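You operate a simulated robot arm through the tools that you are given. There is no shell and no other tool. Be economical: measure what you need, move in short steps, check, and stop when the job is done.

The job below is to be done with a simulated robot arm. You get a single attempt, and the scene is never put back.

Task
Put one of the brass inserts from the top of the narrow white table in the blue bin.
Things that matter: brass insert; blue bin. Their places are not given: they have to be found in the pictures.

Only the result counts: the job must be done as asked and must still hold three seconds after the hand-in. Knocking over, shifting, dropping, spilling or breaking anything else fails it.

Robot
A 7-joint arm with a two-finger parallel gripper, fixed in place. Base frame: the origin is at the foot of the arm, x ahead of it, y to its left, z up; the work surface is at about z = 0. Lengths are in mm, angles in rad, forces in N, time in s.
With the tool pointing down near the work surface it reaches from about 240 to 620 mm from the base axis. Its first joint turns from -1.152 to 1.152 rad. Payload 2.6 kg.
Tool frame: the origin (TCP) lies between the finger pads and is the grasp point; the fingertips stand 30 mm ahead of it; z points along the fingers, y is the line along which they close. The gripper opens to 94 mm. The fingers are 28 mm wide and 10 mm thick; the gripper's body (50 by 96 mm) begins 55 mm behind the TCP.
Orientation is that of the tool frame in the base frame, as a unit quaternion [x, y, z, w]. With the fingers straight down and closing along the base's y, the tool's x points along the base's -x, its y along +y and its z along -z.

Tools
- The arm moves only by the tool send_rows. Its argument "moves" is a list of rows, each an object (a shift or turn left out is 0, a gripper value left out holds the last) with "travel": the shift along the tool's x, y, z in mm, a list of three; "rot": the turn, a rotation vector about the tool's x, y, z in degrees, a list of three. In form: [{"travel": [tx, ty, tz], "rot": [ax, ay, az]}, ...]. A call has 1 to 10 rows; each row is the pose to reach, as a shift and turn from the pose commanded when the call began, along the tool's axes at that moment. "grip" is the finger opening in mm, from 0 to 94, set as the call begins (left out, the last holds). A row lasts 0.2 s, in which the tool goes at most 50 mm and 0.15 rad; a call with a longer step from one row to the next is refused whole, and so is a gripper value outside its range. Where a pose cannot be reached the arm comes as near as it can. A force on the tool above 40 N (or 10 N above the force at the start of the call, whichever is more), or a blocked arm, ends the call early, and 0.2 s more pass. The fingers move at their own pace (about 72 mm/s each) and stop on an object; they squeeze with about 21 N. The grip force told is the motor's: it shows also when the fingers shut on nothing. Time passes only in rows, and 0.2 s behind the last, so rows that repeat a pose let the fingers close. It gives the time, the measured TCP pose, the force on the tool (base axes), the opening and the grip force at its end, in the units of the frame above (readings bear some noise).
- Cameras (640 x 400 px; columns grow to the right, rows downward): "scene" is fixed at [30.4, 431.4, 557]; the picture's right is [-0.80, -0.60, 0.00], its down [-0.39, 0.51, -0.77] and it looks along [0.46, -0.61, -0.64] (base axes); focal length 345 px, centre (320, 200). "wrist" rides on the gripper at [-37, 0, -58] in the tool frame; the picture's right is [0.00, -1.00, 0.00], its down [0.97, 0.00, -0.24] and it looks along [0.24, 0.00, 0.97] (tool axes); focal length 218 px, centre (320, 200).
- snapshot(camera): a new picture of that camera. No time passes.
- probe_pixels(camera, pixels): for up to 12 pixels [column, row] of the newest picture of that camera ("zoom" is the newest enlarged one), the place [x, y, z] in the base frame of the surface seen there, good to about 2 mm. No time passes.
- zoom(camera, box): a new picture of the part [left, top, right, bottom] of that camera's present view, enlarged. No time passes.
- job_done(): hands the job in; it is judged then, once.

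Keep the steps short. Do not move on a guess: measure, check each grasp and each placing, and mend mistakes. In all there are 60 turns and 26 pictures (those below and enlarged ones count). Leave the gripper open and the arm clear of the work at the hand-in unless told otherwise, and finish with a single line.

The tools are called after "Request:" by a JSON object that holds its "fn" and its "kwargs". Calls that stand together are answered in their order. send_rows: Moves the arm, as the interface text tells. Its arguments: {"type":"object","properties":{"moves":{"type":"array","items":{"type":"object","properties":{"travel":{"type":"array","items":{"type":"number"}},"rot":{"type":"array","items":{"type":"number"}}}}},"grip":{"type":"number"}},"required":["moves"]} The other tools are called the same way: snapshot (camera) takes a picture; probe_pixels (camera, pixels) gives the place of the surface under pixels of a picture; zoom (camera, box) takes an enlarged picture of a part of a camera's view; job_done () hands the job in.

At the start:

```text
clock: 0.0
ee_pos: [427.0, -6.9, 289.2]
orientation: [0.001, 1.0, 0.0, 0.0]
contact_force: [0.1, 0.2, 0.2]
gripper_width: 94.1
finger_force: 0.0
```

scene: 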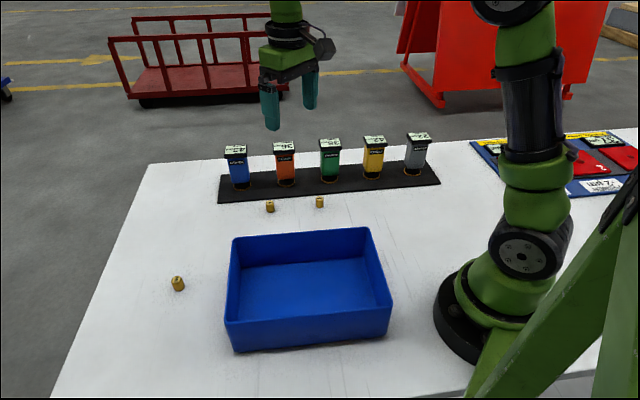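
wrist: 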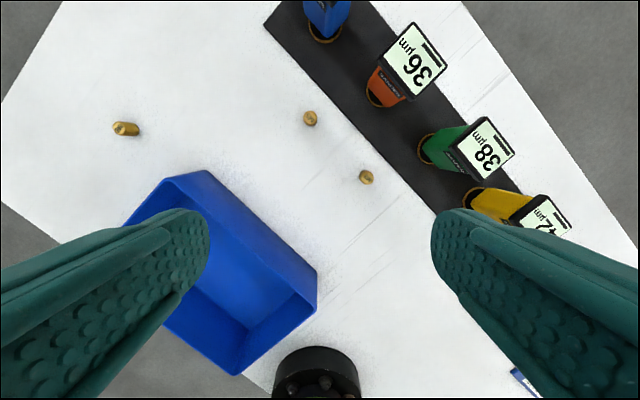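

I see three brass inserts, at scene pixels (178,283), (270,206) and (320,202), and the blue bin around (308,290). I'll measure them and zoom in.

Request:
{"fn": "probe_pixels", "kwargs": {"camera": "scene", "pixels": [[178, 279], [178, 288], [270, 203], [270, 210], [320, 199], [320, 206], [300, 285], [232, 238], [368, 228], [390, 305], [227, 322], [130, 250]]}}

Request:
{"fn": "zoom", "kwargs": {"camera": "scene", "box": [140, 180, 340, 305]}}

Request:
{"fn": "probe_pixels", "kwargs": {"camera": "wrist", "pixels": [[120, 128], [132, 129], [310, 118], [366, 177]]}}

```text
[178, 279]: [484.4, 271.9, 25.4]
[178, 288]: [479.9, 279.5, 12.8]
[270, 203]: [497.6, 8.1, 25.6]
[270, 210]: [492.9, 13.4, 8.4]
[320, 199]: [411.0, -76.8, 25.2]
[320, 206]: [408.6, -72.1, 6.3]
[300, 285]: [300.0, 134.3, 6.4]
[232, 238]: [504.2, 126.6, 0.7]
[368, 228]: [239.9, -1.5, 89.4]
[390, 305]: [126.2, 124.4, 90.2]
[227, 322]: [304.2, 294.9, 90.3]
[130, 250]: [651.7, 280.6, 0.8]
```

```text
3.20 times, centred on (240, 242) of scene
```

zoom: 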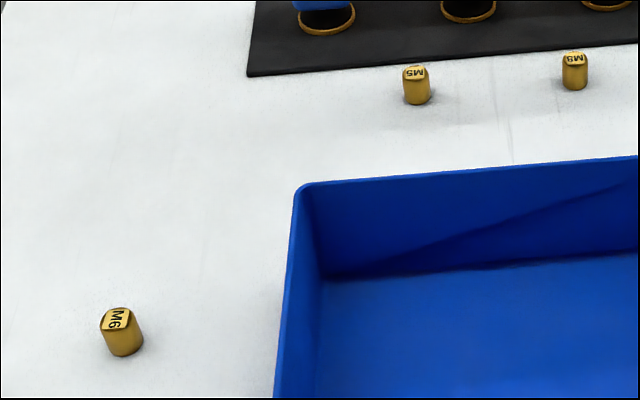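

```text
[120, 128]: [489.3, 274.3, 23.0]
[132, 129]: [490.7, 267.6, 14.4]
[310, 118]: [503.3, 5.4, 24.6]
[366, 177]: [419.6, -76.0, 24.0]
```

The inserts stand about 25 mm tall. The M6 one near (486,272) stands clear of everything, so I'll take it. First I'll move above it at the present height.

Request:
{"fn": "send_rows", "kwargs": {"moves": [{"travel": [-8, 40, 0]}, {"travel": [-16, 80, 0]}, {"travel": [-24, 120, 0]}, {"travel": [-32, 160, 0]}, {"travel": [-40, 200, 0]}, {"travel": [-50, 240, 0]}, {"travel": [-59, 279, 0]}, {"travel": [-59, 279, 40]}, {"travel": [-59, 279, 80]}, {"travel": [-59, 279, 120]}], "grip": 60}}

Request:
{"fn": "snapshot", "kwargs": {"camera": "wrist"}}

```text
clock: 2.2
ee_pos: [485.4, 272.3, 168.5]
orientation: [0.0, 1.0, 0.001, 0.001]
contact_force: [-0.1, 0.2, 0.6]
gripper_width: 60.3
finger_force: 0.1
```

```text
22 pictures are left
```

wrist: 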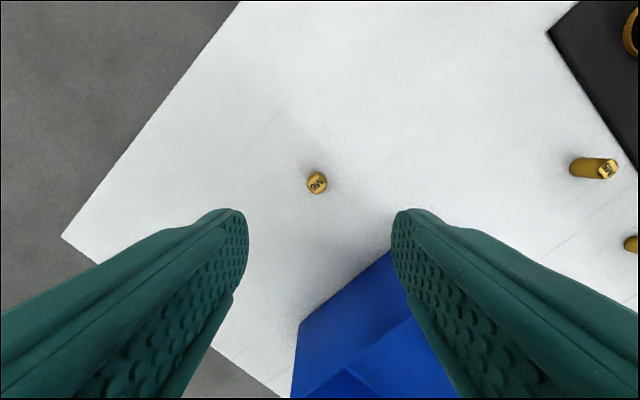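

The M6 insert is at (316,183), between the fingers. I'll measure it again from here.

Request:
{"fn": "probe_pixels", "kwargs": {"camera": "wrist", "pixels": [[317, 183], [308, 184], [325, 184], [317, 175], [317, 192], [392, 255], [300, 322]]}}

```text
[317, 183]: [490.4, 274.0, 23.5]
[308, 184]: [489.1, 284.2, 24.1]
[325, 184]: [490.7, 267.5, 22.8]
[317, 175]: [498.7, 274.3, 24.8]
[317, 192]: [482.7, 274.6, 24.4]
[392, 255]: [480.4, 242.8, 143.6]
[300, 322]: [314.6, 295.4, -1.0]
```

The top centre is near (489,274). I'll shift by (+3,+2) and go down to TCP z of about 35, which puts the tips about 5 mm above the table.

Request:
{"fn": "send_rows", "kwargs": {"moves": [{"travel": [-3, 2, 30]}, {"travel": [-3, 2, 65]}, {"travel": [-3, 2, 95]}, {"travel": [-3, 2, 115]}, {"travel": [-3, 2, 125]}, {"travel": [-3, 2, 133]}, {"travel": [-3, 2, 133]}]}}

Request:
{"fn": "snapshot", "kwargs": {"camera": "wrist"}}

```text
clock: 3.8
ee_pos: [488.7, 274.7, 35.8]
orientation: [-0.001, 1.0, 0.0, 0.0]
contact_force: [-0.2, -0.5, -0.1]
gripper_width: 60.1
finger_force: 0.1
```

```text
21 pictures are left
```

wrist: 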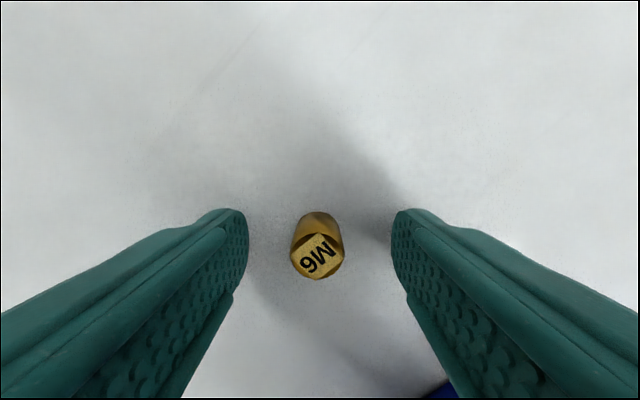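

The insert stands between the pads and close to centred. Now I'll close.

Request:
{"fn": "send_rows", "kwargs": {"moves": [{}, {}, {}, {}, {}], "grip": 0}}

Request:
{"fn": "snapshot", "kwargs": {"camera": "wrist"}}

```text
clock: 5.0
ee_pos: [487.9, 274.6, 35.3]
orientation: [0.0, 1.0, 0.0, -0.001]
contact_force: [-0.1, -0.1, -0.2]
gripper_width: 18.9
finger_force: 21.4
```

```text
20 pictures are left
```

wrist: 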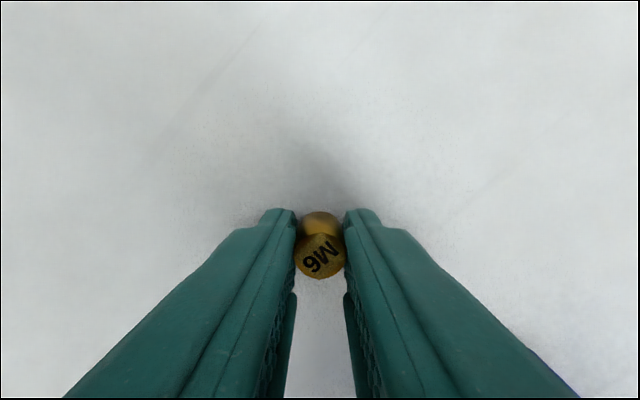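

It is held, with an opening of 18.9 mm and 21 N. I'll lift 165 mm, and measure the bin's floor and rim while I'm there.

Request:
{"fn": "send_rows", "kwargs": {"moves": [{"travel": [0, 0, -15]}, {"travel": [0, 0, -45]}, {"travel": [0, 0, -85]}, {"travel": [0, 0, -125]}, {"travel": [0, 0, -165]}, {"travel": [0, 0, -165]}]}}

Request:
{"fn": "snapshot", "kwargs": {"camera": "scene"}}

Request:
{"fn": "probe_pixels", "kwargs": {"camera": "scene", "pixels": [[310, 285], [290, 275], [270, 290], [330, 290], [234, 240], [366, 229], [388, 308], [229, 325]]}}

```text
clock: 6.4
ee_pos: [490.1, 273.1, 200.3]
orientation: [0.0, 1.0, 0.0, 0.0]
contact_force: [1.1, 0.0, -0.4]
gripper_width: 18.8
finger_force: 20.7
```

```text
19 pictures are left
```

scene: 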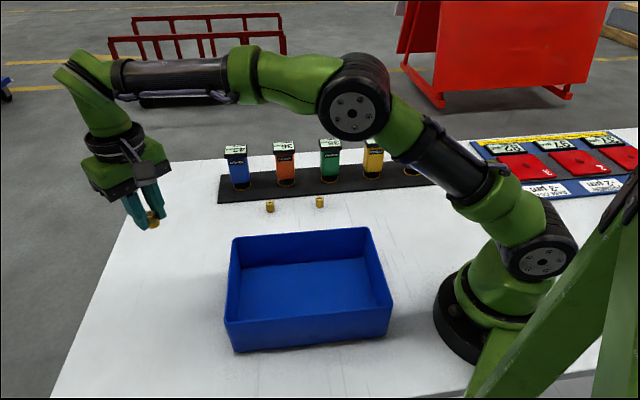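

```text
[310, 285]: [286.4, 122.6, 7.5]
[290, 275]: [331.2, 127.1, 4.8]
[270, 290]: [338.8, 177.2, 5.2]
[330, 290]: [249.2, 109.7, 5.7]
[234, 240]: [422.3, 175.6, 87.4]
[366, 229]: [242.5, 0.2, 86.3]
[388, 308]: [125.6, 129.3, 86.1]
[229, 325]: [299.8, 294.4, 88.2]
```

The grip is holding. The bin rim corners are (422,176), (242,0), (126,129) and (300,294), and its floor is at z of about 6. I'll carry the insert to (300,170), over the inside of the bin.

Request:
{"fn": "send_rows", "kwargs": {"moves": [{"travel": [32, -17, 0]}, {"travel": [64, -34, 0]}, {"travel": [96, -52, 0]}, {"travel": [128, -69, 0]}, {"travel": [160, -86, 0]}, {"travel": [190, -103, 0]}, {"travel": [190, -103, 0]}]}}

Request:
{"fn": "snapshot", "kwargs": {"camera": "wrist"}}

Request:
{"fn": "snapshot", "kwargs": {"camera": "scene"}}

```text
clock: 8.0
ee_pos: [298.2, 169.2, 199.9]
orientation: [0.0, 1.0, 0.0, 0.0]
contact_force: [0.0, -0.6, -1.1]
gripper_width: 18.9
finger_force: 21.3
```

```text
18 pictures are left
```

wrist: 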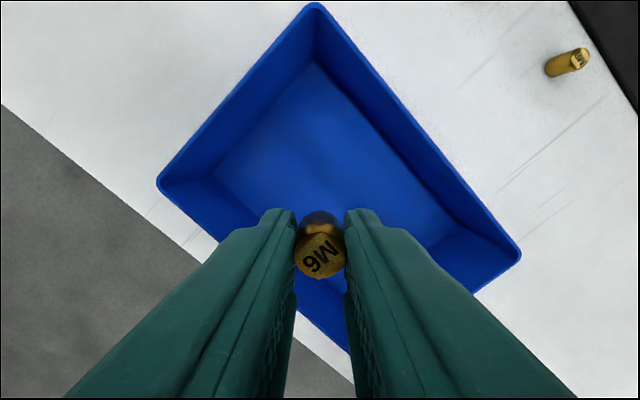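

```text
17 pictures are left
```

scene: 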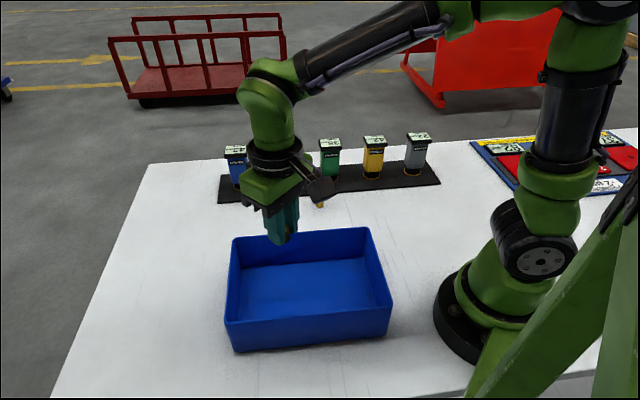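

The insert is above the middle of the bin with clear space around it. I'll lower to TCP z of about 46, which puts the insert a few mm above the bin floor.

Request:
{"fn": "send_rows", "kwargs": {"moves": [{"travel": [0, 0, 35]}, {"travel": [0, 0, 70]}, {"travel": [0, 0, 100]}, {"travel": [0, 0, 125]}, {"travel": [0, 0, 140]}, {"travel": [0, 0, 149]}, {"travel": [0, 0, 154]}, {"travel": [0, 0, 154]}]}}

Request:
{"fn": "snapshot", "kwargs": {"camera": "scene"}}

```text
clock: 9.8
ee_pos: [299.3, 171.5, 46.3]
orientation: [0.0, 1.0, 0.0, 0.0]
contact_force: [0.0, -0.5, -0.5]
gripper_width: 18.7
finger_force: 20.6
```

```text
16 pictures are left
```

scene: 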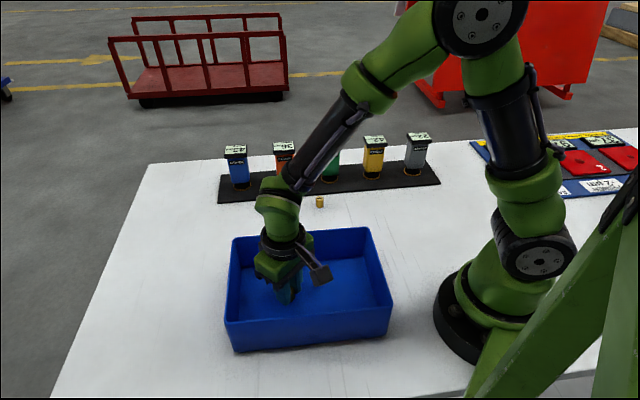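

There is no contact yet. I'll go down 3 mm more, then open to 50 mm in a second call.

Request:
{"fn": "send_rows", "kwargs": {"moves": [{"travel": [0, 0, 2]}, {"travel": [0, 0, 3]}, {"travel": [0, 0, 3]}]}}

Request:
{"fn": "send_rows", "kwargs": {"moves": [{}, {}, {}], "grip": 50}}

Request:
{"fn": "snapshot", "kwargs": {"camera": "wrist"}}

```text
clock: 10.6
ee_pos: [299.2, 170.8, 42.9]
orientation: [0.0, 1.0, 0.0, 0.0]
contact_force: [-0.1, -0.2, -0.3]
gripper_width: 18.7
finger_force: 21.1
```

```text
clock: 11.4
ee_pos: [299.3, 171.3, 42.9]
orientation: [0.0, 1.0, 0.0, 0.0]
contact_force: [-0.9, 0.6, -0.9]
gripper_width: 50.1
finger_force: 0.1
```

```text
15 pictures are left
```

wrist: 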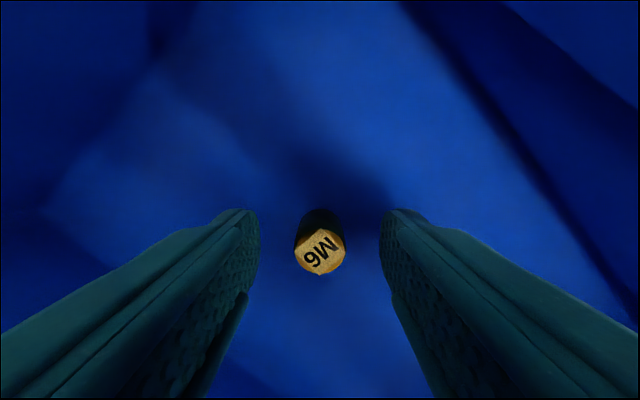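

The insert is released and standing on the bin floor. I'll raise the arm straight up, clear of the bin.

Request:
{"fn": "send_rows", "kwargs": {"moves": [{"travel": [0, 0, -20]}, {"travel": [0, 0, -60]}, {"travel": [0, 0, -100]}, {"travel": [0, 0, -140]}, {"travel": [0, 0, -180]}, {"travel": [0, 0, -220]}, {"travel": [0, 0, -240]}, {"travel": [0, 0, -240]}]}}

Request:
{"fn": "snapshot", "kwargs": {"camera": "scene"}}

Request:
{"fn": "snapshot", "kwargs": {"camera": "wrist"}}

```text
clock: 13.2
ee_pos: [297.8, 172.7, 281.9]
orientation: [0.0, 1.0, 0.0, 0.0]
contact_force: [0.7, -0.3, -0.3]
gripper_width: 49.8
finger_force: 0.1
```

```text
14 pictures are left
```

scene: 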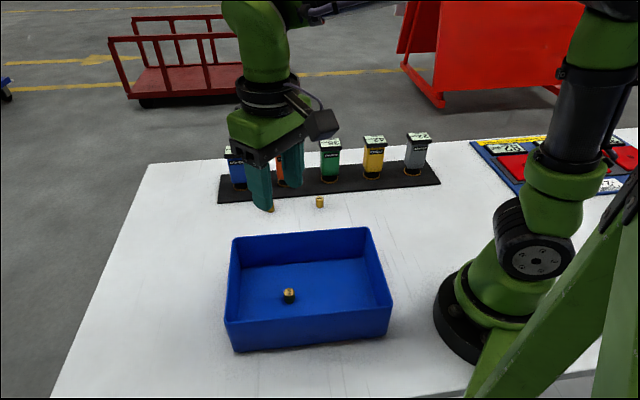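

```text
13 pictures are left
```

wrist: 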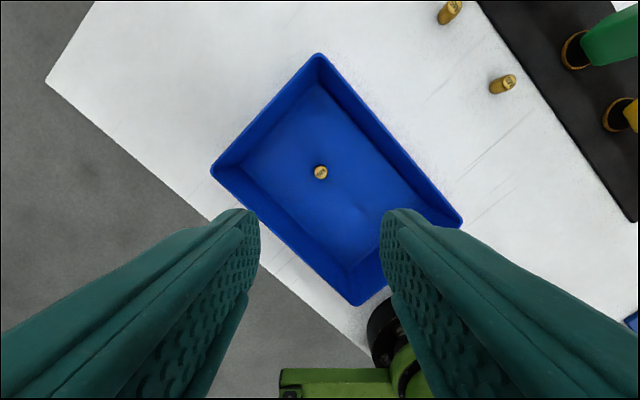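

The insert stands in the bin at scene pixel (289,295). Nothing else has moved, and the gripper is open and clear, so I'm handing in.

Request:
{"fn": "job_done", "kwargs": {}}

```text
The job is handed in.
```

The M6 brass insert is standing on the floor of the blue bin, nothing else was disturbed, and the job is handed in.
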